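You operate a simulated robot arm through the tools that you are given. There is no shell and no other tool. Be economical: measure what you need, move in short steps, check, and stop when the job is done.

You run a simulated two-armed robot. Do the job below in one go: nothing can be reset, and whatever is moved stays where it is left.

JOB
On the table top, fold the blue cloth in half.

The check looks at the end state, three seconds after you hand in, the way a careful person would. Anything else that was tipped, shoved, dropped, spilled or broken makes it a failure. Flat cloth is picked up by pressing the open fingertips on it (5 to 10 N) and closing them slowly along it; thin cloth reads only 2 to 8 mm in the jaws.

ROBOT AND FRAMES
Two 7-joint arms with two-finger parallel grippers on one trunk, on a base that drives. Base frame: it is fixed to the floor where the robot stands at the start and does not move with it; the origin is under the middle of the robot, x ahead of it, y to its left, z up. Readings come in m, degrees, newtons and seconds.
The left shoulder is at the start at [0.06, 0.189, 1.078], the right one opposite. With the tool pointing down near the work surface each hand reaches from about 0.1 to 0.64 m from the robot's upright axis, wherever it stands, measured 20 degrees to its own side. Places, roughly: table top [0.8, 0.2, 0.8]. Payload 3.43 kg a hand.
The tool frame of a hand sits at the grasp point between the pads (the TCP): z along the fingers, y along the line on which they close. The tips reach 0.03 m beyond it. The gripper opens to 0.094 m. The fingers are 0.028 m wide and 0.01 m thick; the gripper's body (0.05 by 0.096 m) begins 0.055 m behind the TCP.
Orientation is that of the tool frame in the base frame, as [roll, pitch, yaw] about the fixed x, y, z axes, in that order (R = Rz(yaw) Ry(pitch) Rx(roll)). With the fingers straight down and closing along the base's y, the tool's x points along the base's -x, its y along +y and its z along -z.

CONTROLS
- The arms move only by the tool drive_tool. It takes "left_moves", "right_moves" or both (then of equal length, played together; a hand with none holds still); each is a list of rows, each a list of 7 numbers: the shift along the base's x, y, z in m, then the turn, a rotation vector about the base's x, y, z in degrees, then the opening, from 0 (shut) to 1 (fully open). In form: [[dx, dy, dz, rx, ry, rz, claw], ...]. A call has 1 to 10 rows; each row is the pose to reach, as a shift and turn from the pose commanded when the call began. A row lasts 0.2 s, in which the tool goes at most 0.05 m and 8.6 degrees; a call with a longer step from one row to the next is refused whole, and so is a gripper value outside its range. A pose out of reach is approached as far as the arm can. The call stops where the force on the tool passes 40 N (or 10 N more than at its start, if that is more) or the arm is blocked; 0.2 s more then pass. Each finger travels about 0.153 m/s and halts on what it meets, pressing with about 45 N; the grip force reading is that of the motor and also rises with nothing between the fingers. The clock runs only during rows and for 0.2 s after the last one: add rows that repeat a pose to give the fingers time. It gives the time, the measured TCP pose, the force on the tool (base axes), the opening and the grip force at its end, in the units of the frame above (readings bear some noise), with the torque about the TCP (base axes, N m) and any sound that the robot's microphone picked up.
- Cameras (640 x 400 px; columns grow to the right, rows downward): "scene" is now at [-0.0012, 0.0309, 1.6145]; the picture's right is [0.49, -0.87, 0.00], its down [-0.77, -0.43, -0.48] and it looks along [0.42, 0.23, -0.88] (base axes); focal length 250 px, centre (320, 200). "left" rides on the left gripper at [0.076, -0.014, -0.102] in its tool frame; the picture's right is [0.18, 0.98, 0.00], its down [-0.75, 0.14, -0.64] and it looks along [-0.63, 0.12, 0.77] (tool axes); focal length 243 px, centre (320, 200). "right" rides on the right gripper at [0.076, 0.014, -0.102] in its tool frame; the picture's right is [-0.18, 0.98, 0.00], its down [-0.75, -0.14, -0.64] and it looks along [-0.63, -0.12, 0.77] (tool axes); focal length 243 px, centre (320, 200). There is no depth. A picture from a camera that has moved, and an enlarged one, comes with that camera's place and axes in the base frame and with its lens.
- snapshot(camera): a new picture of that camera. It takes no simulated time.
- slide_trunk(by): slides the trunk up (or, below 0, down) by that many m; the arms and the scene camera ride with it, the base frame stays. It gives what a move gives, with no picture.
- steer(legs): drives the robot by 1 to 6 legs, each [ahead, left, turn to the left] in m, m and degrees, along the robot's own axes; the way and the turn of a leg run together, so that a leg with both is an arc; at most 1.5 m and 180 degrees a leg. The arms and the cameras ride along, it lands a little off, and it stops where it bumps. It gives what a move gives.
- head_to(pan, tilt): turns the head with the scene camera to pan (to the left, within 86 degrees either way) and tilt (down, from -29 to 69), counted from straight ahead of the robot. It gives what a move gives.
- zoom(camera, box): a new picture of the part [left, top, right, bottom] of that camera's present view, enlarged. It takes no simulated time.
- close_job(): hands the job in; it is judged then, once.

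Work in short steps. Places have to be worked out from the pictures, the camera data and where the tool is seen: move nearer, look again, correct. Check each grasp and each placing, and mend what went wrong. You have 120 turns and 108 pictures in all, those below and enlarged ones among them. Open the grippers and draw the arms clear of the work before you hand the job in, unless the task says otherwise; then end with one line.

The tools are called after "Emit:" by a JSON object that holds its "api" and its "payload". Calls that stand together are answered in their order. drive_tool: Moves the arms, as the interface text tells. Its arguments: {"type":"object","properties":{"left_moves":{"type":"array","items":{"type":"array","items":{"type":"number"}}},"right_moves":{"type":"array","items":{"type":"array","items":{"type":"number"}}}},"required":[]} The other tools are called the same way: slide_trunk (by) slides the trunk up or down; steer (legs) drives the base; head_to (pan, tilt) turns the head that bears the scene camera; snapshot (camera) takes a picture; zoom (camera, box) takes an enlarged picture of a part of a camera's view; close_job () hands the job in.

At the start:

```text
time: 0.0
left_eef_pos: [0.3759, 0.2659, 1.0061]
left_orientation: [-180.0, 0.0, 179.9]
left_ft_force: [-0.2, 0.4, 0.6]
left_torque: [-0.02, 0.02, -0.04]
left_gripper_width: 0.0939
left_gripper_force: 0.0
right_eef_pos: [0.3337, -0.1016, 0.919]
right_orientation: [-180.0, 0.0, -179.9]
right_ft_force: [0.6, 0.0, 0.3]
right_torque: [0.01, 0.0, 0.0]
right_gripper_width: 0.0939
right_gripper_force: 0.1
trunk travel left (down, up): [-0.75, 0.24]
robot x, y, heading: [-0.0001, 0.0005, 0.1]
head pan, tilt: [29.1, 61.2]
```

scene: 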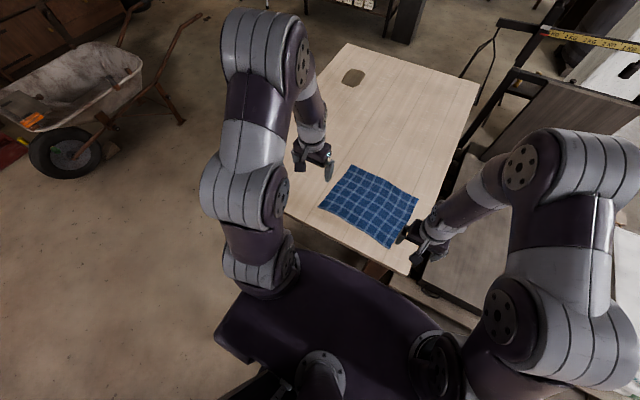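
right: 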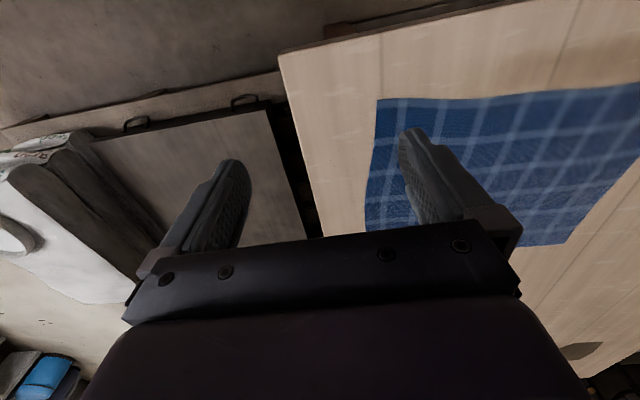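
left: 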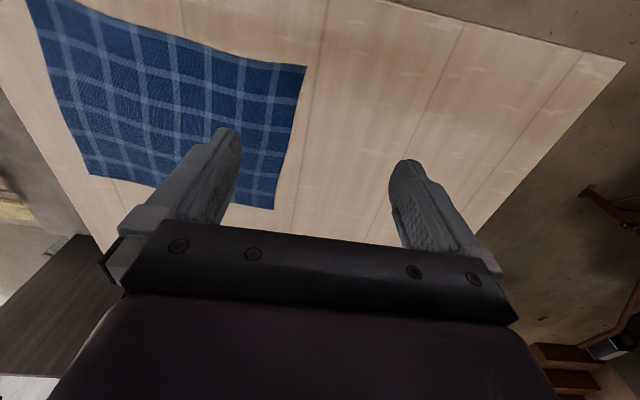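

I estimate the cloth corners at about (0.64,0.22), (0.61,-0.08), (0.38,-0.06) and (0.39,0.25). I'll turn the head straight ahead and look closer to check this, and to see how far the table edge is from the base.

Emit:
{"api": "head_to", "payload": {"pan": 8, "tilt": 62}}

Emit:
{"api": "snapshot", "payload": {"camera": "scene"}}

```text
time: 0.8
left_eef_pos: [0.376, 0.2655, 1.0064]
left_orientation: [179.9, 0.0, -179.9]
left_ft_force: [0.4, -0.9, 0.2]
left_torque: [0.01, -0.02, 0.03]
left_gripper_width: 0.094
left_gripper_force: 0.2
right_eef_pos: [0.3346, -0.1022, 0.9184]
right_orientation: [-180.0, 0.0, 180.0]
right_ft_force: [0.3, -0.4, 1.0]
right_torque: [0.01, -0.01, 0.01]
right_gripper_width: 0.094
right_gripper_force: 0.0
trunk travel left (down, up): [-0.75, 0.24]
robot x, y, heading: [-0.0001, -0.002, 0.1]
head pan, tilt: [8.0, 62.0]
```

```text
104 pictures are left
camera scene: at [0.0054, 0.0082, 1.6136], right [0.14, -0.99, 0.0], down [-0.87, -0.12, -0.47], along [0.46, 0.07, -0.88], focal length 250 px, centre (320, 200)
```

scene: 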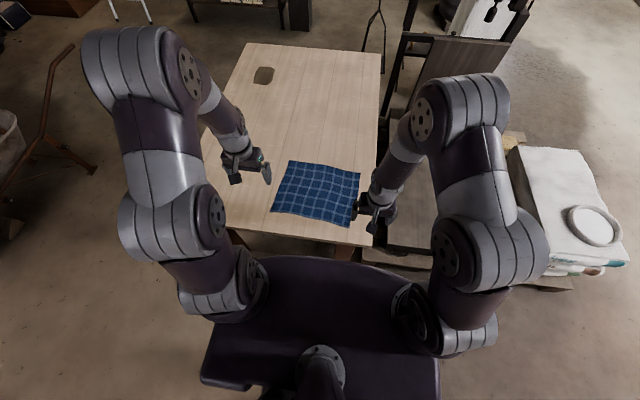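

The refined corners are near-left (0.393,0.258), near-right (0.37,-0.05), far-left (0.639,0.23) and far-right (0.622,-0.077). I'll fold the near edge onto the far edge. First I'll lower the trunk a little for reach, then test how far the left hand gets at height.

Emit:
{"api": "slide_trunk", "payload": {"by": -0.09}}

Emit:
{"api": "drive_tool", "payload": {"left_moves": [[0.045, -0.01, -0.015, 0, 0, 0, 0.4], [0.09, -0.02, -0.03, 0, 0, 0, 0.4], [0.135, -0.03, -0.045, 0, 0, 0, 0.4], [0.18, -0.04, -0.06, 0, 0, 0, 0.4], [0.225, -0.05, -0.075, 0, 0, 0, 0.4], [0.265, -0.06, -0.09, 0, 0, 0, 0.4], [0.275, -0.067, -0.105, 0, 0, 0, 0.4], [0.275, -0.067, -0.105, 0, 0, 0, 0.4]]}}

Emit:
{"api": "snapshot", "payload": {"camera": "scene"}}

```text
time: 2.1
left_eef_pos: [0.3759, 0.2668, 0.9168]
left_orientation: [-179.9, 0.0, 180.0]
left_ft_force: [0.6, -0.4, -0.3]
left_torque: [-0.04, 0.03, -0.01]
left_gripper_width: 0.094
left_gripper_force: 0.0
right_eef_pos: [0.3332, -0.1024, 0.8286]
right_orientation: [180.0, 0.0, 179.9]
right_ft_force: [-0.6, -0.2, -1.2]
right_torque: [-0.01, 0.01, 0.0]
right_gripper_width: 0.094
right_gripper_force: 0.0
trunk travel left (down, up): [-0.66, 0.33]
robot x, y, heading: [-0.0027, 0.001, -0.2]
head pan, tilt: [8.0, 62.0]
```

```text
time: 3.9
left_eef_pos: [0.6185, 0.2046, 0.8119]
left_orientation: [-180.0, 0.4, -180.0]
left_ft_force: [-0.1, 2.9, 18.7]
left_torque: [-0.14, 0.21, -0.06]
left_gripper_width: 0.0369
left_gripper_force: 0.1
left hand out of reach, approached as far as the arm can: row 6, 7, 8
right_eef_pos: [0.3334, -0.1019, 0.8301]
right_orientation: [180.0, 0.0, -180.0]
right_ft_force: [-0.7, -0.2, -0.1]
right_torque: [0.0, -0.02, -0.01]
right_gripper_width: 0.094
right_gripper_force: 0.1
trunk travel left (down, up): [-0.66, 0.33]
robot x, y, heading: [0.0041, -0.0013, 0.1]
head pan, tilt: [8.0, 62.0]
```

```text
103 pictures are left
camera scene: at [0.0028, 0.0079, 1.5239], right [0.14, -0.99, 0.0], down [-0.87, -0.12, -0.47], along [0.47, 0.07, -0.88], focal length 250 px, centre (320, 200)
```

scene: 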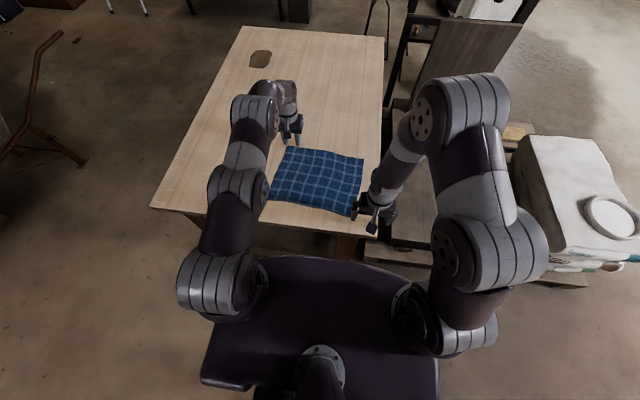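

The left hand stopped at x=0.6185 and feels about 18.7 N upward, so it may already be touching the table. I'll look through the left camera.

Emit:
{"api": "snapshot", "payload": {"camera": "left"}}

Emit:
{"api": "drive_tool", "payload": {"left_moves": [[0, 0, 0.03, 0, 0, 0, 0.4], [0, 0, 0.03, 0, 0, 0, 0.4], [0, 0, 0.03, 0, 0, 0, 0.4]]}}

Emit:
{"api": "snapshot", "payload": {"camera": "left"}}

```text
102 pictures are left
camera left: at [0.5428, 0.1894, 0.9129], right [-0.18, 0.98, 0.0], down [0.75, 0.14, 0.65], along [0.64, 0.12, -0.76], focal length 243 px, centre (320, 200)
```

left: 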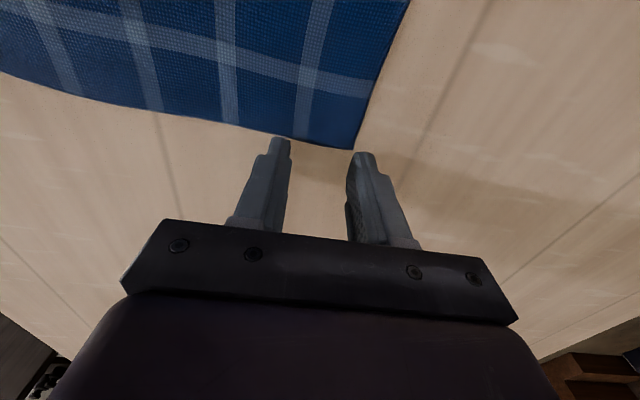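

```text
time: 4.7
left_eef_pos: [0.6119, 0.204, 0.8356]
left_orientation: [180.0, 0.0, -180.0]
left_ft_force: [0.4, -0.2, -0.5]
left_torque: [0.0, 0.01, -0.01]
left_gripper_width: 0.0377
left_gripper_force: 0.0
left hand out of reach, approached as far as the arm can: row 1, 2, 3
right_eef_pos: [0.3338, -0.1027, 0.829]
right_orientation: [-180.0, 0.0, 180.0]
right_ft_force: [-0.7, -0.6, 0.1]
right_torque: [0.01, 0.01, 0.03]
right_gripper_width: 0.0936
right_gripper_force: 0.1
trunk travel left (down, up): [-0.66, 0.33]
robot x, y, heading: [-0.0023, 0.001, -0.0]
head pan, tilt: [8.0, 62.0]
```

```text
101 pictures are left
camera left: at [0.5374, 0.19, 0.9383], right [-0.18, 0.98, 0.0], down [0.75, 0.14, 0.64], along [0.63, 0.12, -0.77], focal length 243 px, centre (320, 200)
```

left: 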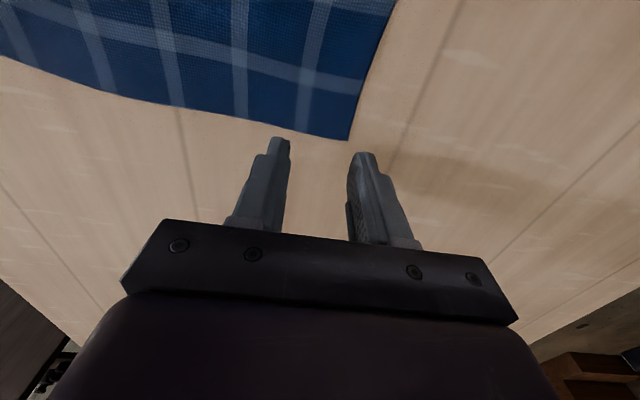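

The table surface is at about z≈0.78, since the tips touched it at 0.782. With that height the corners become about A(0.609,0.223), D(0.372,0.248), C(0.350,-0.044) and B(0.594,-0.072). I'll bring both hands over the near corners at a hover.

Emit:
{"api": "drive_tool", "payload": {"left_moves": [[-0.04, 0.002, 0.02, 0, 0, 0, 0.3], [-0.085, 0.004, 0.03, 0, 0, 0, 0.3], [-0.13, 0.008, 0.03, 0, 0, 0, 0.3], [-0.175, 0.012, 0.03, 0, 0, 0, 0.3], [-0.22, 0.016, 0.02, 0, 0, 0, 0.3], [-0.235, 0.018, 0.01, 0, 0, 0, 0.3], [-0.235, 0.018, 0.01, 0, 0, 0, 0.3]], "right_moves": [[0, 0.02, 0.01, 0, 0, 0, 0.3], [0.01, 0.05, 0.015, 0, 0, 0, 0.3], [0.03, 0.084, 0.015, 0, 0, 0, 0.3], [0.03, 0.084, 0.015, 0, 0, 0, 0.3], [0.03, 0.084, 0.015, 0, 0, 0, 0.3], [0.03, 0.084, 0.015, 0, 0, 0, 0.3], [0.03, 0.084, 0.015, 0, 0, 0, 0.3]]}}

Emit:
{"api": "snapshot", "payload": {"camera": "left"}}

Emit:
{"api": "snapshot", "payload": {"camera": "right"}}

Emit:
{"api": "zoom", "payload": {"camera": "scene", "box": [220, 110, 420, 235]}}

```text
time: 6.3
left_eef_pos: [0.3751, 0.2208, 0.8471]
left_orientation: [-179.9, 0.0, 179.9]
left_ft_force: [0.4, -0.6, -0.7]
left_torque: [-0.03, 0.04, 0.01]
left_gripper_width: 0.0282
left_gripper_force: 0.1
right_eef_pos: [0.3646, -0.0208, 0.8417]
right_orientation: [-180.0, 0.0, 179.9]
right_ft_force: [0.2, -0.9, 0.3]
right_torque: [0.0, -0.01, -0.01]
right_gripper_width: 0.0282
right_gripper_force: 0.1
trunk travel left (down, up): [-0.66, 0.33]
robot x, y, heading: [0.0019, 0.0002, 0.1]
head pan, tilt: [8.0, 62.0]
```

```text
100 pictures are left
camera left: at [0.3, 0.2057, 0.9482], right [-0.18, 0.98, 0.0], down [0.75, 0.14, 0.64], along [0.63, 0.12, -0.77], focal length 243 px, centre (320, 200)
```

left: 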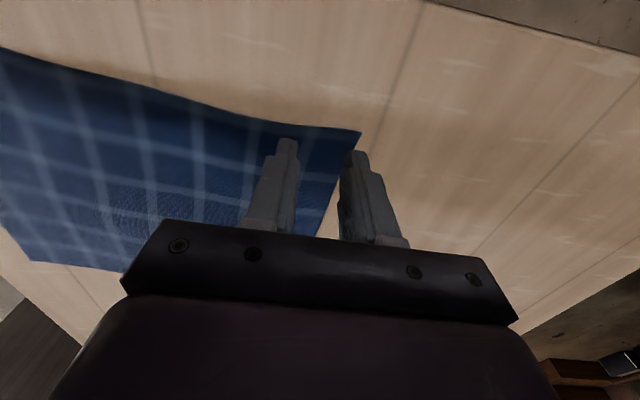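

```text
99 pictures are left
camera right: at [0.2899, -0.0057, 0.9448], right [0.18, 0.98, 0.0], down [0.75, -0.14, 0.64], along [0.63, -0.12, -0.77], focal length 243 px, centre (320, 200)
```

right: 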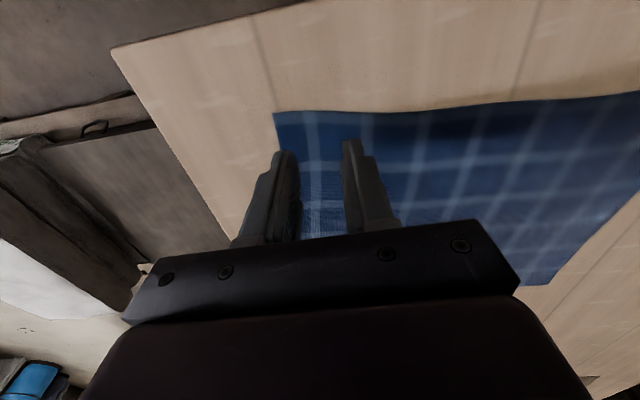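

```text
3.20 times, centred on (320, 172) of scene
camera zoom: at [0.0053, 0.0079, 1.5236], right [0.14, -0.99, 0.0], down [-0.87, -0.12, -0.47], along [0.46, 0.07, -0.88], focal length 799 px, centre (320, 288)
```

zoom: 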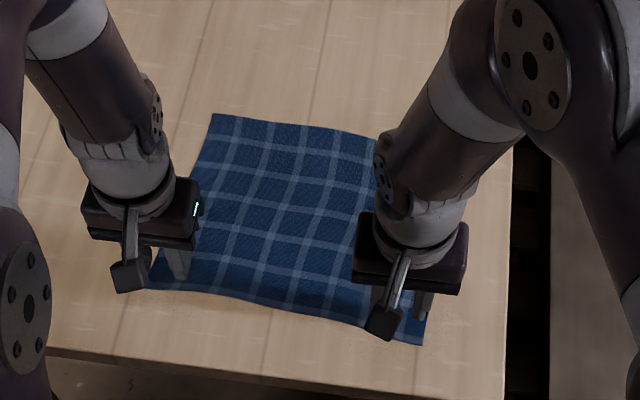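

Refined corners are D(0.368,0.249) and C(0.344,-0.047), and both grippers straddle good spots just inside them. I'll go down to just above the surface.

Emit:
{"api": "drive_tool", "payload": {"left_moves": [[0.003, -0.002, -0.015, 0, 0, 0, 0.3], [0.003, -0.002, -0.03, 0, 0, 0, 0.3], [0.003, -0.002, -0.033, 0, 0, 0, 0.3], [0.003, -0.002, -0.033, 0, 0, 0, 0.3]], "right_moves": [[-0.003, 0.004, -0.012, 0, 0, 0, 0.3], [-0.003, 0.004, -0.025, 0, 0, 0, 0.3], [-0.003, 0.004, -0.028, 0, 0, 0, 0.3], [-0.003, 0.004, -0.028, 0, 0, 0, 0.3]]}}

```text
time: 7.3
left_eef_pos: [0.3785, 0.2197, 0.8121]
left_orientation: [180.0, 0.0, -180.0]
left_ft_force: [0.2, 0.1, -0.4]
left_torque: [-0.03, 0.02, 0.01]
left_gripper_width: 0.028
left_gripper_force: 0.0
right_eef_pos: [0.3621, -0.0139, 0.8152]
right_orientation: [179.9, 0.0, 180.0]
right_ft_force: [0.0, -0.4, 0.3]
right_torque: [0.04, 0.0, -0.01]
right_gripper_width: 0.0282
right_gripper_force: 0.2
trunk travel left (down, up): [-0.66, 0.33]
robot x, y, heading: [-0.0017, -0.0001, 0.1]
head pan, tilt: [8.0, 62.0]
```

There is no contact yet. I'll lower both hands in 2 to 3 mm steps.

Emit:
{"api": "drive_tool", "payload": {"left_moves": [[0, 0, -0.002, 0, 0, 0, 0.3], [0, 0, -0.003, 0, 0, 0, 0.3]], "right_moves": [[0, 0, -0.003, 0, 0, 0, 0.3], [0, 0, -0.005, 0, 0, 0, 0.3]]}}

```text
time: 7.9
left_eef_pos: [0.3791, 0.2189, 0.812]
left_orientation: [179.9, 0.2, -180.0]
left_ft_force: [-2.2, 6.0, 27.8]
left_torque: [0.29, 0.1, -0.02]
left_gripper_width: 0.0284
left_gripper_force: 0.0
right_eef_pos: [0.3606, -0.0136, 0.8118]
right_orientation: [180.0, 0.0, -179.9]
right_ft_force: [-0.8, -0.4, 0.0]
right_torque: [0.01, 0.02, 0.02]
right_gripper_width: 0.0281
right_gripper_force: 0.1
trunk travel left (down, up): [-0.66, 0.33]
robot x, y, heading: [0.0004, 0.002, -0.2]
head pan, tilt: [8.0, 62.0]
```

The left hand presses 28 N, which is too much, and the right hand isn't touching yet. I'll trim both.

Emit:
{"api": "drive_tool", "payload": {"left_moves": [[0, 0, 0.0018, 0, 0, 0, 0.3], [0, 0, 0.0018, 0, 0, 0, 0.3]], "right_moves": [[0, 0, -0.001, 0, 0, 0, 0.3], [0, 0, -0.0015, 0, 0, 0, 0.3]]}}

```text
time: 8.5
left_eef_pos: [0.3763, 0.2192, 0.812]
left_orientation: [180.0, 0.0, -180.0]
left_ft_force: [0.7, 0.1, 0.9]
left_torque: [0.0, -0.02, 0.01]
left_gripper_width: 0.0283
left_gripper_force: 0.1
right_eef_pos: [0.3604, -0.015, 0.8112]
right_orientation: [180.0, 0.3, -180.0]
right_ft_force: [-2.8, -4.8, 33.7]
right_torque: [-0.46, 0.3, 0.01]
right_gripper_width: 0.0285
right_gripper_force: 0.4
trunk travel left (down, up): [-0.66, 0.33]
robot x, y, heading: [0.0001, 0.0039, 0.1]
head pan, tilt: [8.0, 62.0]
```

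The contact stiffness is about 15–20 N/mm. I'll trim again, left down 0.5 mm and right up 1.2 mm.

Emit:
{"api": "drive_tool", "payload": {"left_moves": [[0, 0, -0.0006, 0, 0, 0, 0.3], [0, 0, -0.0006, 0, 0, 0, 0.3]], "right_moves": [[0, 0, 0.0013, 0, 0, 0, 0.3], [0, 0, 0.0013, 0, 0, 0, 0.3]]}}

```text
time: 9.1
left_eef_pos: [0.3776, 0.2185, 0.8115]
left_orientation: [-179.9, 0.1, 179.9]
left_ft_force: [-3.1, -0.7, 12.9]
left_torque: [0.0, 0.1, -0.02]
left_gripper_width: 0.0279
left_gripper_force: 0.1
right_eef_pos: [0.3591, -0.0141, 0.8113]
right_orientation: [179.9, 0.2, 180.0]
right_ft_force: [4.7, -1.0, 19.5]
right_torque: [-0.24, 0.0, 0.05]
right_gripper_width: 0.0283
right_gripper_force: 0.1
trunk travel left (down, up): [-0.66, 0.33]
robot x, y, heading: [0.0012, 0.0016, -0.1]
head pan, tilt: [8.0, 62.0]
```

Nearly there: left 13 N and right 19 N. I'll ease both a little and then close slowly.

Emit:
{"api": "drive_tool", "payload": {"left_moves": [[0, 0, 0.0002, 0, 0, 0, 0.3], [0, 0, 0.0002, 0, 0, 0, 0.26], [0, 0, 0.0002, 0, 0, 0, 0.22], [0, 0, 0.0002, 0, 0, 0, 0.18], [0, 0, 0.0002, 0, 0, 0, 0.14], [0, 0, 0.0002, 0, 0, 0, 0.1], [0, 0, 0.0002, 0, 0, 0, 0.06], [0, 0, 0.0002, 0, 0, 0, 0.02], [0, 0, 0.0002, 0, 0, 0, 0], [0, 0, 0.0002, 0, 0, 0, 0]], "right_moves": [[0, 0, 0.0006, 0, 0, 0, 0.3], [0, 0, 0.0006, 0, 0, 0, 0.26], [0, 0, 0.0006, 0, 0, 0, 0.22], [0, 0, 0.0006, 0, 0, 0, 0.18], [0, 0, 0.0006, 0, 0, 0, 0.14], [0, 0, 0.0006, 0, 0, 0, 0.1], [0, 0, 0.0006, 0, 0, 0, 0.06], [0, 0, 0.0006, 0, 0, 0, 0.02], [0, 0, 0.0006, 0, 0, 0, 0], [0, 0, 0.0006, 0, 0, 0, 0]]}}

Emit:
{"api": "snapshot", "payload": {"camera": "left"}}

Emit:
{"api": "snapshot", "payload": {"camera": "right"}}

```text
time: 11.3
left_eef_pos: [0.3783, 0.2183, 0.8122]
left_orientation: [-179.9, 0.1, -179.9]
left_ft_force: [0.4, 0.4, 6.3]
left_torque: [0.0, 0.0, 0.0]
left_gripper_width: 0.0001
left_gripper_force: 32.8
right_eef_pos: [0.3589, -0.0153, 0.8109]
right_orientation: [-180.0, 0.1, 180.0]
right_ft_force: [0.3, 0.4, 13.7]
right_torque: [0.0, 0.05, 0.01]
right_gripper_width: 0.0023
right_gripper_force: 36.8
trunk travel left (down, up): [-0.66, 0.33]
robot x, y, heading: [-0.0018, -0.0027, 0.1]
head pan, tilt: [8.0, 62.0]
```

```text
97 pictures are left
camera left: at [0.3035, 0.2047, 0.9135], right [-0.18, 0.98, 0.0], down [0.75, 0.14, 0.64], along [0.63, 0.12, -0.77], focal length 243 px, centre (320, 200)
```

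left: 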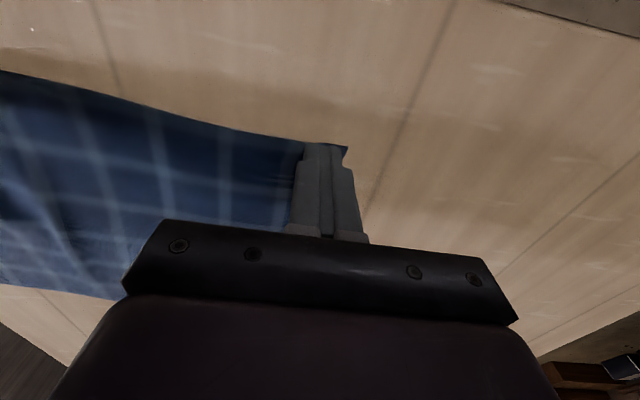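

```text
96 pictures are left
camera right: at [0.2844, -0.0012, 0.9138], right [0.18, 0.98, 0.0], down [0.75, -0.14, 0.64], along [0.63, -0.12, -0.77], focal length 243 px, centre (320, 200)
```

right: 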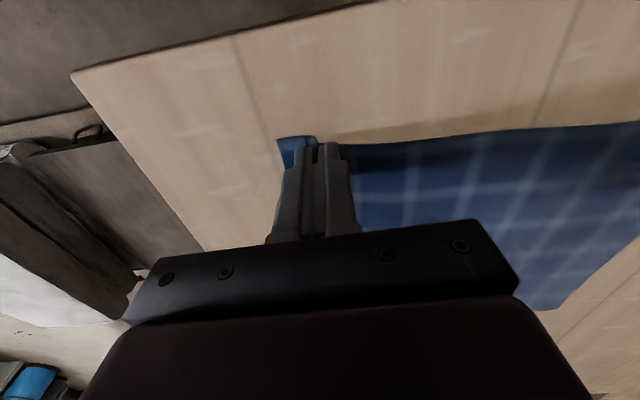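

The right hand holds cloth (2.3 mm), but the left closed empty. I'll lift the left slightly, reopen it a bit wider and press again.

Emit:
{"api": "drive_tool", "payload": {"left_moves": [[0, 0, 0.012, 0, 0, 0, 0], [0, -0.003, 0.012, 0, 0, 0, 0.4], [0, -0.003, 0.012, 0, 0, 0, 0.4], [0, -0.003, 0.001, 0, 0, 0, 0.4], [0, -0.003, -0.0002, 0, 0, 0, 0.4], [0, -0.003, -0.0002, 0, 0, 0, 0.4]]}}

Emit:
{"api": "snapshot", "payload": {"camera": "left"}}

```text
time: 12.7
left_eef_pos: [0.3797, 0.2147, 0.8111]
left_orientation: [-180.0, 0.1, 179.9]
left_ft_force: [-0.2, 0.6, 2.5]
left_torque: [0.02, 0.03, 0.01]
left_gripper_width: 0.0376
left_gripper_force: 0.1
right_eef_pos: [0.3599, -0.0147, 0.8123]
right_orientation: [180.0, 0.1, -180.0]
right_ft_force: [-0.5, -0.5, 15.2]
right_torque: [-0.06, 0.07, -0.01]
right_gripper_width: 0.0021
right_gripper_force: 36.5
trunk travel left (down, up): [-0.66, 0.33]
robot x, y, heading: [0.0022, -0.0044, -0.1]
head pan, tilt: [8.0, 62.0]
```

```text
95 pictures are left
camera left: at [0.3042, 0.1998, 0.9136], right [-0.18, 0.98, 0.0], down [0.75, 0.14, 0.64], along [0.63, 0.12, -0.77], focal length 243 px, centre (320, 200)
```

left: 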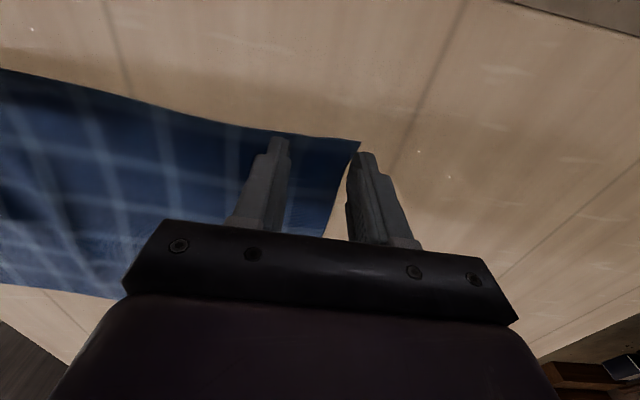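

The left corner has shifted inward to y≈0.235, so the outer finger is off the cloth. I'll lift, shift 12 mm inward with a 0.3 opening, and press again.

Emit:
{"api": "drive_tool", "payload": {"left_moves": [[0, 0, 0.012, 0, 0, 0, 0.4], [-0.002, -0.012, 0.012, 0, 0, 0, 0.3], [-0.002, -0.012, 0.012, 0, 0, 0, 0.3], [-0.002, -0.012, 0.001, 0, 0, 0, 0.3], [-0.002, -0.012, -0.0004, 0, 0, 0, 0.3], [-0.002, -0.012, -0.0004, 0, 0, 0, 0.3]]}}

Emit:
{"api": "snapshot", "payload": {"camera": "left"}}

```text
time: 14.1
left_eef_pos: [0.3766, 0.2028, 0.8115]
left_orientation: [179.9, 0.2, -179.9]
left_ft_force: [-1.0, 1.6, 34.5]
left_torque: [0.13, 0.18, -0.05]
left_gripper_width: 0.0282
left_gripper_force: 0.0
right_eef_pos: [0.3585, -0.0149, 0.8115]
right_orientation: [180.0, 0.1, -180.0]
right_ft_force: [0.3, 0.5, 1.3]
right_torque: [0.0, -0.01, -0.01]
right_gripper_width: 0.0015
right_gripper_force: 36.5
trunk travel left (down, up): [-0.66, 0.33]
robot x, y, heading: [-0.0013, 0.0011, 0.2]
head pan, tilt: [8.0, 62.0]
```

```text
94 pictures are left
camera left: at [0.3015, 0.1882, 0.9131], right [-0.18, 0.98, 0.0], down [0.75, 0.14, 0.65], along [0.64, 0.12, -0.76], focal length 243 px, centre (320, 200)
```

left: 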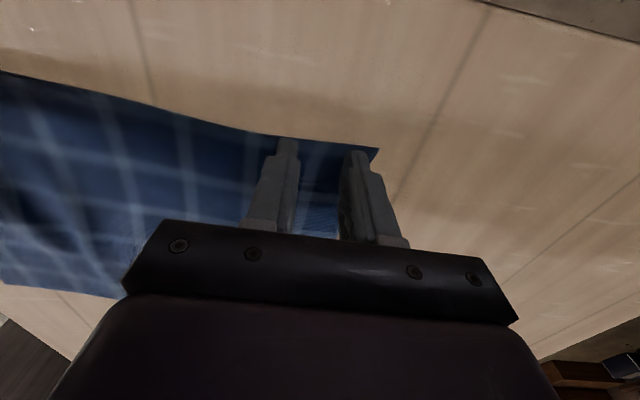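

Both fingers are on the cloth now, but pressing 34 N. I'll ease up 1 mm and close slowly.

Emit:
{"api": "drive_tool", "payload": {"left_moves": [[0, 0, 0.001, 0, 0, 0, 0.3], [0, 0, 0.001, 0, 0, 0, 0.26], [0, 0, 0.001, 0, 0, 0, 0.22], [0, 0, 0.001, 0, 0, 0, 0.18], [0, 0, 0.001, 0, 0, 0, 0.14], [0, 0, 0.001, 0, 0, 0, 0.1], [0, 0, 0.001, 0, 0, 0, 0.06], [0, 0, 0.001, 0, 0, 0, 0.03], [0, 0, 0.001, 0, 0, 0, 0], [0, 0, 0.001, 0, 0, 0, 0]]}}

Emit:
{"api": "snapshot", "payload": {"camera": "left"}}

```text
time: 16.3
left_eef_pos: [0.3764, 0.2024, 0.8103]
left_orientation: [179.9, 0.1, -180.0]
left_ft_force: [-0.5, -3.3, 31.3]
left_torque: [-0.09, 0.11, -0.01]
left_gripper_width: 0.0018
left_gripper_force: 36.7
right_eef_pos: [0.359, -0.0149, 0.8116]
right_orientation: [179.9, 0.0, 179.9]
right_ft_force: [0.3, 4.2, 2.2]
right_torque: [0.16, 0.0, 0.05]
right_gripper_width: 0.0021
right_gripper_force: 36.9
trunk travel left (down, up): [-0.66, 0.33]
robot x, y, heading: [-0.0002, -0.0021, -0.1]
head pan, tilt: [8.0, 62.0]
```

```text
93 pictures are left
camera left: at [0.3011, 0.1886, 0.9133], right [-0.18, 0.98, 0.0], down [0.75, 0.14, 0.64], along [0.63, 0.12, -0.77], focal length 243 px, centre (320, 200)
```

left: 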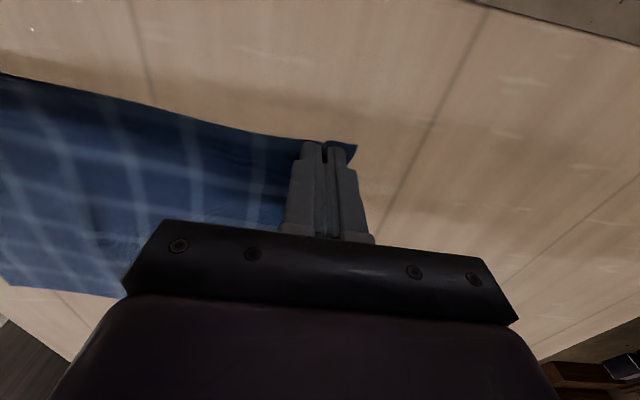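

Both hands hold cloth now, about 2 mm each. I'll lift 3 cm and spread them slightly to take up slack.

Emit:
{"api": "drive_tool", "payload": {"left_moves": [[0, 0, 0.01, 0, 0, 0, 0], [0, 0.003, 0.02, 0, 0, 0, 0], [0.005, 0.006, 0.03, 0, 0, 0, 0], [0.005, 0.006, 0.03, 0, 0, 0, 0]], "right_moves": [[0, 0, 0.01, 0, 0, 0, 0], [0, -0.003, 0.02, 0, 0, 0, 0], [0.005, -0.006, 0.03, 0, 0, 0, 0], [0.005, -0.006, 0.03, 0, 0, 0, 0]]}}

Emit:
{"api": "zoom", "payload": {"camera": "scene", "box": [220, 110, 420, 235]}}

Emit:
{"api": "snapshot", "payload": {"camera": "left"}}

Emit:
{"api": "snapshot", "payload": {"camera": "right"}}

```text
time: 17.3
left_eef_pos: [0.3828, 0.2089, 0.8425]
left_orientation: [180.0, -0.1, 179.9]
left_ft_force: [0.2, -24.3, -0.3]
left_torque: [-0.78, 0.05, -0.19]
left_gripper_width: 0.0018
left_gripper_force: 36.6
right_eef_pos: [0.3674, -0.0192, 0.841]
right_orientation: [179.9, 0.3, 180.0]
right_ft_force: [0.8, 24.0, -0.1]
right_torque: [0.77, -0.04, 0.23]
right_gripper_width: 0.0021
right_gripper_force: 37.0
trunk travel left (down, up): [-0.66, 0.33]
robot x, y, heading: [-0.0019, -0.0028, -0.1]
head pan, tilt: [8.0, 62.0]
```

```text
3.20 times, centred on (320, 172) of scene
camera zoom: at [0.0052, 0.0082, 1.5236], right [0.14, -0.99, 0.0], down [-0.87, -0.12, -0.47], along [0.47, 0.07, -0.88], focal length 799 px, centre (320, 288)
```

zoom: 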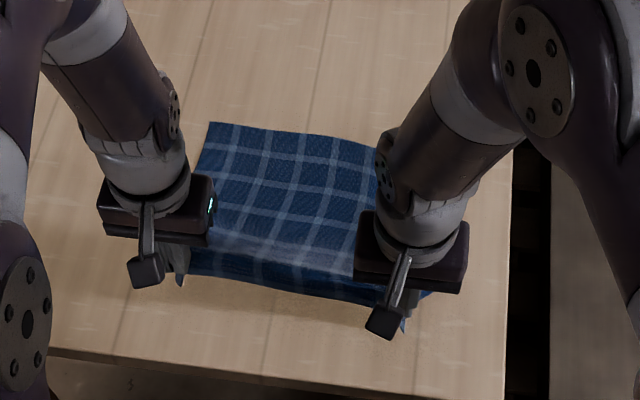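

```text
91 pictures are left
camera left: at [0.3076, 0.1948, 0.9449], right [-0.18, 0.98, 0.0], down [0.75, 0.14, 0.64], along [0.63, 0.12, -0.77], focal length 243 px, centre (320, 200)
```

left: 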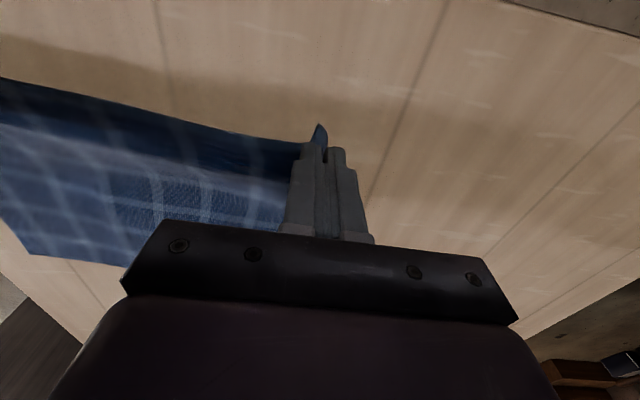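

```text
90 pictures are left
camera right: at [0.2914, -0.0064, 0.9439], right [0.18, 0.98, 0.0], down [0.75, -0.14, 0.64], along [0.63, -0.12, -0.77], focal length 243 px, centre (320, 200)
```

right: 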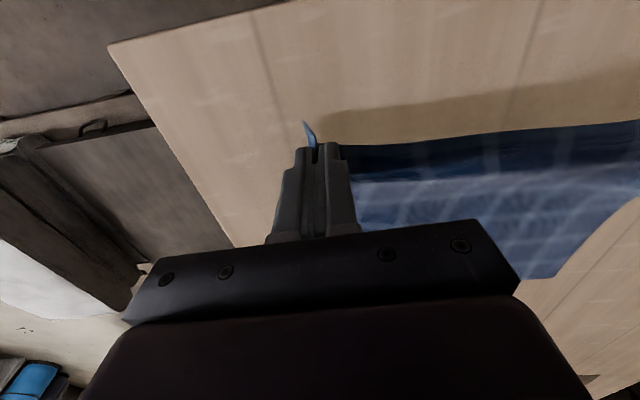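

The cloth is held well and is taut (24 N). But folding this way would leave the gripped strip tucked under, because the fingers would have to tilt backward at full reach. Folding the far edge toward me allows the right forward tilt. I'll set this edge back down and spread it by opening slowly while pressing lightly.

Emit:
{"api": "drive_tool", "payload": {"left_moves": [[-0.002, -0.004, -0.01, 0, 0, 0, 0], [-0.005, -0.006, -0.02, 0, 0, 0, 0], [-0.005, -0.006, -0.03, 0, 0, 0, 0], [-0.005, -0.004, -0.03, 0, 0, 0, 0.04], [-0.005, -0.004, -0.03, 0, 0, 0, 0.1], [-0.005, -0.004, -0.03, 0, 0, 0, 0.16], [-0.005, -0.004, -0.03, 0, 0, 0, 0.22], [-0.005, -0.004, -0.03, 0, 0, 0, 0.3], [-0.005, -0.004, -0.03, 0, 0, 0, 0.4], [-0.005, -0.004, -0.03, 0, 0, 0, 0.45]], "right_moves": [[-0.002, 0.004, -0.01, 0, 0, 0, 0], [-0.005, 0.006, -0.02, 0, 0, 0, 0], [-0.005, 0.006, -0.03, 0, 0, 0, 0], [-0.005, 0.004, -0.03, 0, 0, 0, 0.04], [-0.005, 0.004, -0.03, 0, 0, 0, 0.1], [-0.005, 0.004, -0.03, 0, 0, 0, 0.16], [-0.005, 0.004, -0.03, 0, 0, 0, 0.22], [-0.005, 0.004, -0.03, 0, 0, 0, 0.3], [-0.005, 0.004, -0.03, 0, 0, 0, 0.4], [-0.005, 0.004, -0.03, 0, 0, 0, 0.45]]}}

Emit:
{"api": "drive_tool", "payload": {"left_moves": [[0, 0, 0.02, 0, 0, 0, 0.45], [0, 0, 0.05, 0, 0, 0, 0.4], [0, 0, 0.08, 0, 0, 0, 0.3]], "right_moves": [[0, 0, 0.02, 0, 0, 0, 0.45], [0, 0, 0.05, 0, 0, 0, 0.4], [0, 0, 0.08, 0, 0, 0, 0.3]]}}

Emit:
{"api": "zoom", "payload": {"camera": "scene", "box": [220, 110, 420, 235]}}

Emit:
{"api": "snapshot", "payload": {"camera": "left"}}

Emit:
{"api": "snapshot", "payload": {"camera": "right"}}

```text
time: 19.5
left_eef_pos: [0.3759, 0.2055, 0.8118]
left_orientation: [-180.0, 0.1, -180.0]
left_ft_force: [0.5, 3.1, 12.3]
left_torque: [-0.2, 0.02, 0.0]
left_gripper_width: 0.0409
left_gripper_force: 0.1
right_eef_pos: [0.3615, -0.0162, 0.8117]
right_orientation: [179.9, 0.2, -180.0]
right_ft_force: [-0.9, 0.8, 3.7]
right_torque: [-0.04, 0.04, 0.0]
right_gripper_width: 0.0405
right_gripper_force: 0.0
trunk travel left (down, up): [-0.66, 0.33]
robot x, y, heading: [-0.0003, 0.0013, 0.1]
head pan, tilt: [8.0, 62.0]
```

```text
time: 20.3
left_eef_pos: [0.378, 0.2056, 0.8924]
left_orientation: [180.0, 0.0, 180.0]
left_ft_force: [-0.1, 0.2, 0.6]
left_torque: [0.0, -0.04, 0.02]
left_gripper_width: 0.0283
left_gripper_force: 0.1
right_eef_pos: [0.3592, -0.0184, 0.8912]
right_orientation: [-180.0, 0.0, -180.0]
right_ft_force: [-0.6, -1.1, -0.3]
right_torque: [-0.01, -0.03, 0.01]
right_gripper_width: 0.0283
right_gripper_force: 0.0
trunk travel left (down, up): [-0.66, 0.33]
robot x, y, heading: [0.0025, 0.002, -0.3]
head pan, tilt: [8.0, 62.0]
```

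```text
3.20 times, centred on (320, 172) of scene
camera zoom: at [0.004, 0.0074, 1.5235], right [0.14, -0.99, 0.0], down [-0.87, -0.12, -0.47], along [0.47, 0.07, -0.88], focal length 799 px, centre (320, 288)
```

zoom: 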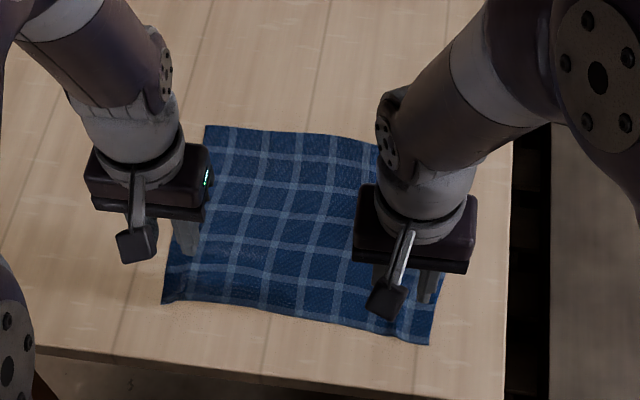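

```text
88 pictures are left
camera left: at [0.3019, 0.1908, 0.9949], right [-0.18, 0.98, 0.0], down [0.75, 0.14, 0.64], along [0.63, 0.12, -0.77], focal length 243 px, centre (320, 200)
```

left: 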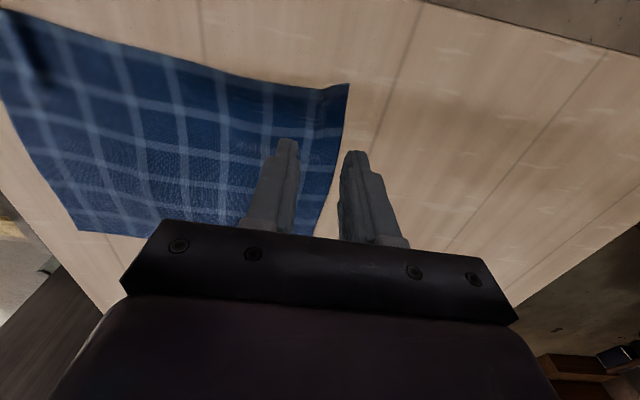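

```text
87 pictures are left
camera right: at [0.2826, -0.0053, 0.9944], right [0.18, 0.98, 0.0], down [0.75, -0.14, 0.64], along [0.63, -0.12, -0.77], focal length 243 px, centre (320, 200)
```

right: 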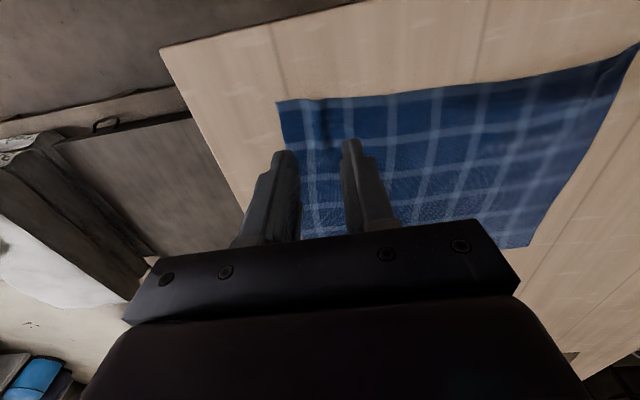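

That released almost flat. Now I'll move both hands to a hover over the far edge.

Emit:
{"api": "drive_tool", "payload": {"left_moves": [[0.045, -0.002, 0, 0, 0, 0, 0.3], [0.09, -0.004, 0, 0, 0, 0, 0.3], [0.135, -0.006, -0.01, 0, 0, 0, 0.3], [0.18, -0.008, -0.025, 0, 0, 0, 0.3], [0.216, -0.009, -0.042, 0, 0, 0, 0.3], [0.216, -0.009, -0.045, 0, 0, 0, 0.3], [0.216, -0.009, -0.045, 0, 0, 0, 0.3]], "right_moves": [[0.045, -0.006, 0, 0, 0, 0, 0.3], [0.09, -0.012, 0, 0, 0, 0, 0.3], [0.135, -0.018, -0.01, 0, 0, 0, 0.3], [0.18, -0.024, -0.025, 0, 0, 0, 0.3], [0.222, -0.027, -0.042, 0, 0, 0, 0.3], [0.222, -0.027, -0.045, 0, 0, 0, 0.3], [0.222, -0.027, -0.045, 0, 0, 0, 0.3]]}}

Emit:
{"api": "snapshot", "payload": {"camera": "left"}}

Emit:
{"api": "snapshot", "payload": {"camera": "right"}}

Emit:
{"api": "snapshot", "payload": {"camera": "scene"}}

```text
time: 21.9
left_eef_pos: [0.5945, 0.1968, 0.8454]
left_orientation: [180.0, 0.0, -180.0]
left_ft_force: [0.6, -0.1, -1.0]
left_torque: [-0.02, 0.0, -0.04]
left_gripper_width: 0.0284
left_gripper_force: 0.0
right_eef_pos: [0.5826, -0.0423, 0.8446]
right_orientation: [-179.9, -0.1, -180.0]
right_ft_force: [-0.1, 0.8, -0.8]
right_torque: [-0.01, 0.01, 0.0]
right_gripper_width: 0.0282
right_gripper_force: 0.1
trunk travel left (down, up): [-0.66, 0.33]
robot x, y, heading: [0.0021, -0.001, -0.1]
head pan, tilt: [8.0, 62.0]
```

```text
86 pictures are left
camera left: at [0.5193, 0.1821, 0.9472], right [-0.18, 0.98, 0.0], down [0.75, 0.14, 0.64], along [0.63, 0.12, -0.77], focal length 243 px, centre (320, 200)
```

left: 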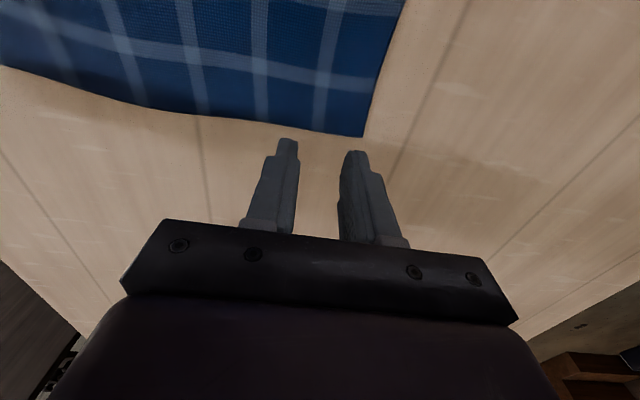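

```text
85 pictures are left
camera right: at [0.5071, -0.0295, 0.9482], right [0.18, 0.98, 0.0], down [0.75, -0.14, 0.64], along [0.63, -0.12, -0.77], focal length 243 px, centre (320, 200)
```

right: 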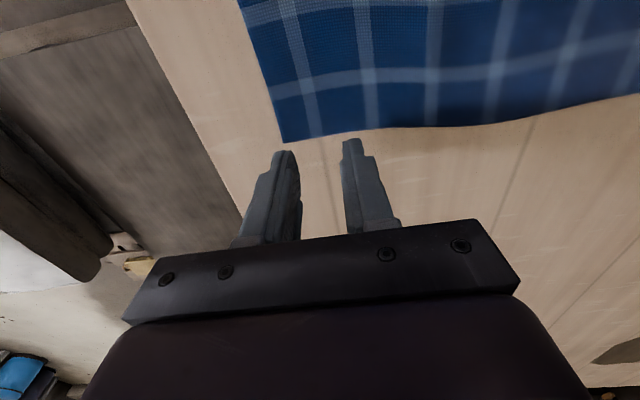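

```text
84 pictures are left
camera scene: at [0.0066, 0.0081, 1.5236], right [0.14, -0.99, 0.0], down [-0.87, -0.12, -0.47], along [0.46, 0.07, -0.88], focal length 250 px, centre (320, 200)
```

scene: 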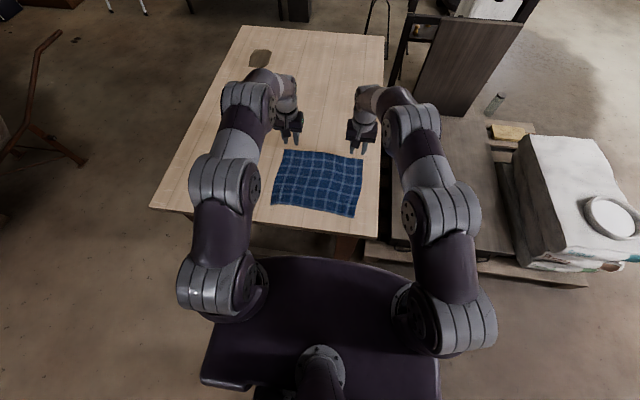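

The far corners are at A(0.591,0.228) and B(0.583,-0.072). I'll shift back so the fingers overlap the edge and go down to just above the cloth.

Emit:
{"api": "drive_tool", "payload": {"left_moves": [[-0.0115, 0.001, -0.012, 0, 0, 0, 0.3], [-0.0115, 0.001, -0.025, 0, 0, 0, 0.3], [-0.0115, 0.001, -0.0325, 0, 0, 0, 0.3], [-0.0115, 0.001, -0.0325, 0, 0, 0, 0.3]], "right_moves": [[-0.005, 0, -0.012, 0, 0, 0, 0.3], [-0.005, 0, -0.025, 0, 0, 0, 0.3], [-0.005, 0, -0.0325, 0, 0, 0, 0.3], [-0.005, 0, -0.0325, 0, 0, 0, 0.3]]}}

Emit:
{"api": "snapshot", "payload": {"camera": "left"}}

Emit:
{"api": "snapshot", "payload": {"camera": "right"}}

```text
time: 22.9
left_eef_pos: [0.5804, 0.1968, 0.8125]
left_orientation: [-179.9, 0.0, 179.9]
left_ft_force: [-0.2, -0.8, -0.1]
left_torque: [-0.02, 0.01, 0.04]
left_gripper_width: 0.0284
left_gripper_force: 0.0
right_eef_pos: [0.5782, -0.0436, 0.8135]
right_orientation: [180.0, 0.0, -180.0]
right_ft_force: [-0.3, -0.5, -0.2]
right_torque: [0.0, 0.0, 0.03]
right_gripper_width: 0.0281
right_gripper_force: 0.0
trunk travel left (down, up): [-0.66, 0.33]
robot x, y, heading: [0.0029, -0.002, 0.1]
head pan, tilt: [8.0, 62.0]
```

```text
83 pictures are left
camera left: at [0.5062, 0.183, 0.9146], right [-0.18, 0.98, 0.0], down [0.75, 0.14, 0.64], along [0.63, 0.12, -0.77], focal length 243 px, centre (320, 200)
```

left: 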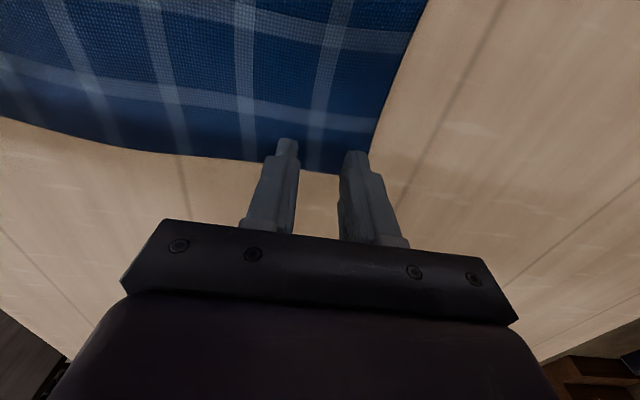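

```text
82 pictures are left
camera right: at [0.503, -0.0302, 0.9157], right [0.18, 0.98, 0.0], down [0.75, -0.14, 0.64], along [0.63, -0.12, -0.77], focal length 243 px, centre (320, 200)
```

right: 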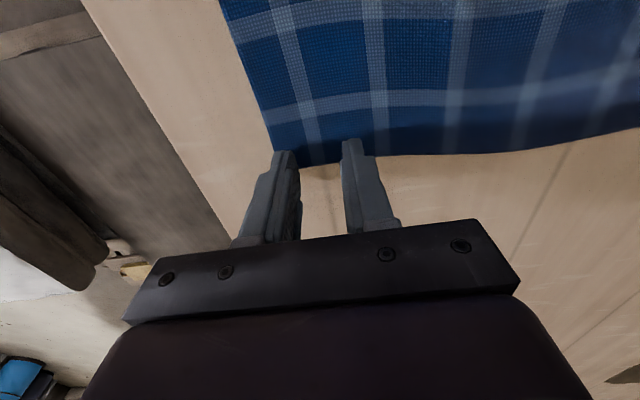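

Both hands are placed well. I'll nudge 4 mm outward and press by about 1.5 mm.

Emit:
{"api": "drive_tool", "payload": {"left_moves": [[0.004, 0, 0, 0, 0, 0, 0.3], [0.004, 0, -0.0015, 0, 0, 0, 0.3], [0.004, 0, -0.0015, 0, 0, 0, 0.3]], "right_moves": [[0.004, 0, 0, 0, 0, 0, 0.3], [0.004, 0, -0.0018, 0, 0, 0, 0.3], [0.004, 0, -0.0018, 0, 0, 0, 0.3]]}}

```text
time: 23.7
left_eef_pos: [0.5858, 0.1972, 0.8123]
left_orientation: [-180.0, 0.0, 180.0]
left_ft_force: [0.5, -0.4, -0.6]
left_torque: [-0.02, 0.0, -0.01]
left_gripper_width: 0.0278
left_gripper_force: 0.1
right_eef_pos: [0.5828, -0.0435, 0.8129]
right_orientation: [180.0, 0.0, -180.0]
right_ft_force: [-0.6, 0.3, 2.7]
right_torque: [-0.03, 0.0, 0.01]
right_gripper_width: 0.0282
right_gripper_force: 0.0
trunk travel left (down, up): [-0.66, 0.33]
robot x, y, heading: [0.0004, -0.0025, 0.1]
head pan, tilt: [8.0, 62.0]
```

The left isn't touching yet and the right is just in contact. I'll lower a little more.

Emit:
{"api": "drive_tool", "payload": {"left_moves": [[0, 0, -0.001, 0, 0, 0, 0.3], [0, 0, -0.001, 0, 0, 0, 0.3]], "right_moves": [[0, 0, -0.0004, 0, 0, 0, 0.3], [0, 0, -0.0004, 0, 0, 0, 0.3]]}}

```text
time: 24.3
left_eef_pos: [0.5866, 0.1979, 0.8113]
left_orientation: [-180.0, 0.0, 180.0]
left_ft_force: [-0.2, 0.7, 1.0]
left_torque: [0.03, 0.0, 0.01]
left_gripper_width: 0.0282
left_gripper_force: 0.1
right_eef_pos: [0.5803, -0.0433, 0.8107]
right_orientation: [180.0, 0.1, -179.9]
right_ft_force: [0.6, -0.6, 7.1]
right_torque: [-0.04, 0.0, -0.01]
right_gripper_width: 0.0282
right_gripper_force: 0.0
trunk travel left (down, up): [-0.66, 0.33]
robot x, y, heading: [-0.0017, -0.0012, 0.2]
head pan, tilt: [8.0, 62.0]
```

The right is at 7 N. The left needs about 0.6 mm more, so I'll lower it and then close both slowly.

Emit:
{"api": "drive_tool", "payload": {"left_moves": [[0, 0, -0.0007, 0, 0, 0, 0.3], [0, 0, -0.0007, 0, 0, 0, 0.26], [0, 0, -0.0007, 0, 0, 0, 0.22], [0, 0, -0.0007, 0, 0, 0, 0.18], [0, 0, -0.0007, 0, 0, 0, 0.14], [0, 0, -0.0007, 0, 0, 0, 0.1], [0, 0, -0.0007, 0, 0, 0, 0.06], [0, 0, -0.0007, 0, 0, 0, 0.03], [0, 0, -0.0007, 0, 0, 0, 0], [0, 0, -0.0007, 0, 0, 0, 0]], "right_moves": [[0, 0, -0.0002, 0, 0, 0, 0.3], [0, 0, -0.0002, 0, 0, 0, 0.26], [0, 0, -0.0002, 0, 0, 0, 0.22], [0, 0, -0.0002, 0, 0, 0, 0.18], [0, 0, -0.0002, 0, 0, 0, 0.14], [0, 0, -0.0002, 0, 0, 0, 0.1], [0, 0, -0.0002, 0, 0, 0, 0.06], [0, 0, -0.0002, 0, 0, 0, 0.03], [0, 0, -0.0002, 0, 0, 0, 0], [0, 0, -0.0002, 0, 0, 0, 0]]}}

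Emit:
{"api": "snapshot", "payload": {"camera": "left"}}

Emit:
{"api": "snapshot", "payload": {"camera": "right"}}

```text
time: 26.5
left_eef_pos: [0.5846, 0.1977, 0.8116]
left_orientation: [-179.9, 0.1, -180.0]
left_ft_force: [-0.4, -3.6, 5.3]
left_torque: [-0.1, 0.04, 0.0]
left_gripper_width: 0.0017
left_gripper_force: 36.8
right_eef_pos: [0.5804, -0.044, 0.8118]
right_orientation: [180.0, 0.1, -179.9]
right_ft_force: [0.6, 1.2, 13.3]
right_torque: [0.08, 0.08, 0.02]
right_gripper_width: 0.0001
right_gripper_force: 33.0
trunk travel left (down, up): [-0.66, 0.33]
robot x, y, heading: [0.0029, 0.0005, -0.2]
head pan, tilt: [8.0, 62.0]
```

```text
81 pictures are left
camera left: at [0.5102, 0.1829, 0.9136], right [-0.18, 0.98, 0.0], down [0.75, 0.14, 0.64], along [0.63, 0.12, -0.77], focal length 243 px, centre (320, 200)
```

left: 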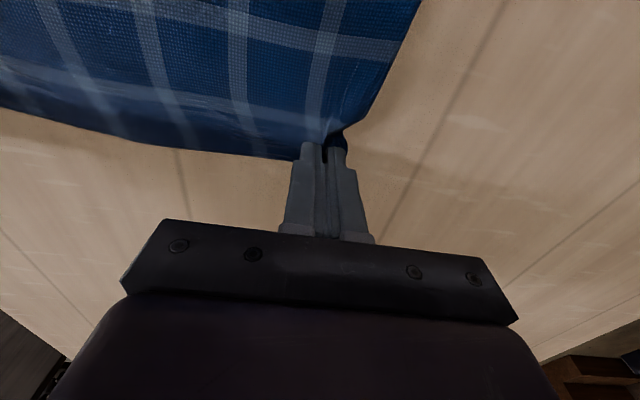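

```text
80 pictures are left
camera right: at [0.5053, -0.0307, 0.9143], right [0.18, 0.98, 0.0], down [0.75, -0.14, 0.64], along [0.63, -0.12, -0.77], focal length 243 px, centre (320, 200)
```

right: 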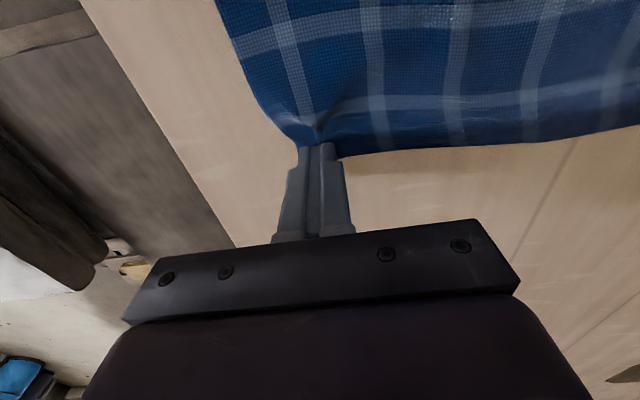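

The left holds (1.7 mm). The right closed empty, with the ridge just ahead of the fingers. I'll lift the right, reopen, move 6 mm in and press again.

Emit:
{"api": "drive_tool", "payload": {"right_moves": [[0, 0, 0.012, 0, 0, 0, 0], [-0.006, 0.004, 0.012, 0, 0, 0, 0.32], [-0.006, 0.004, 0.012, 0, 0, 0, 0.32], [-0.006, 0.004, 0.001, 0, 0, 0, 0.32], [-0.006, 0.004, -0.0001, 0, 0, 0, 0.32], [-0.006, 0.004, -0.0001, 0, 0, 0, 0.32]]}}

Emit:
{"api": "snapshot", "payload": {"camera": "right"}}

```text
time: 27.9
left_eef_pos: [0.5854, 0.1973, 0.8118]
left_orientation: [-180.0, 0.1, 179.9]
left_ft_force: [-0.3, 0.8, 11.5]
left_torque: [0.02, 0.03, 0.01]
left_gripper_width: 0.0019
left_gripper_force: 36.8
right_eef_pos: [0.5747, -0.0406, 0.8114]
right_orientation: [-179.9, 0.1, -180.0]
right_ft_force: [-0.3, -0.3, 1.3]
right_torque: [0.04, 0.0, -0.03]
right_gripper_width: 0.03
right_gripper_force: 0.0
trunk travel left (down, up): [-0.66, 0.33]
robot x, y, heading: [0.0035, 0.0022, 0.0]
head pan, tilt: [8.0, 62.0]
```

```text
79 pictures are left
camera right: at [0.4997, -0.0269, 0.9142], right [0.18, 0.98, 0.0], down [0.75, -0.14, 0.64], along [0.63, -0.12, -0.77], focal length 243 px, centre (320, 200)
```

right: 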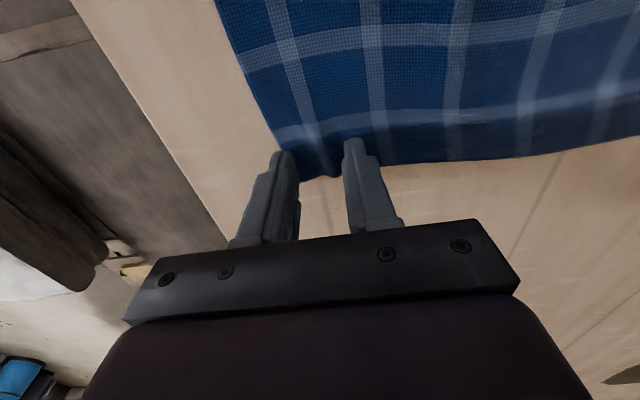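

The outer finger is right on the cloth's side edge. I'll shift 6 mm further inward and press.

Emit:
{"api": "drive_tool", "payload": {"right_moves": [[0, 0, 0.01, 0, 0, 0, 0.3], [-0.001, 0.007, 0.01, 0, 0, 0, 0.3], [-0.001, 0.007, 0.001, 0, 0, 0, 0.3], [-0.001, 0.007, -0.0006, 0, 0, 0, 0.3], [-0.001, 0.007, -0.0006, 0, 0, 0, 0.3]]}}

```text
time: 29.1
left_eef_pos: [0.5864, 0.1963, 0.8106]
left_orientation: [180.0, 0.1, -179.8]
left_ft_force: [1.5, 1.4, 10.8]
left_torque: [0.03, 0.0, -0.02]
left_gripper_width: 0.0018
left_gripper_force: 36.9
right_eef_pos: [0.5753, -0.0329, 0.8119]
right_orientation: [180.0, 0.1, 179.9]
right_ft_force: [-0.1, -0.2, 2.3]
right_torque: [-0.03, -0.02, 0.0]
right_gripper_width: 0.0283
right_gripper_force: 0.2
trunk travel left (down, up): [-0.66, 0.33]
robot x, y, heading: [-0.0002, 0.002, 0.0]
head pan, tilt: [8.0, 62.0]
```

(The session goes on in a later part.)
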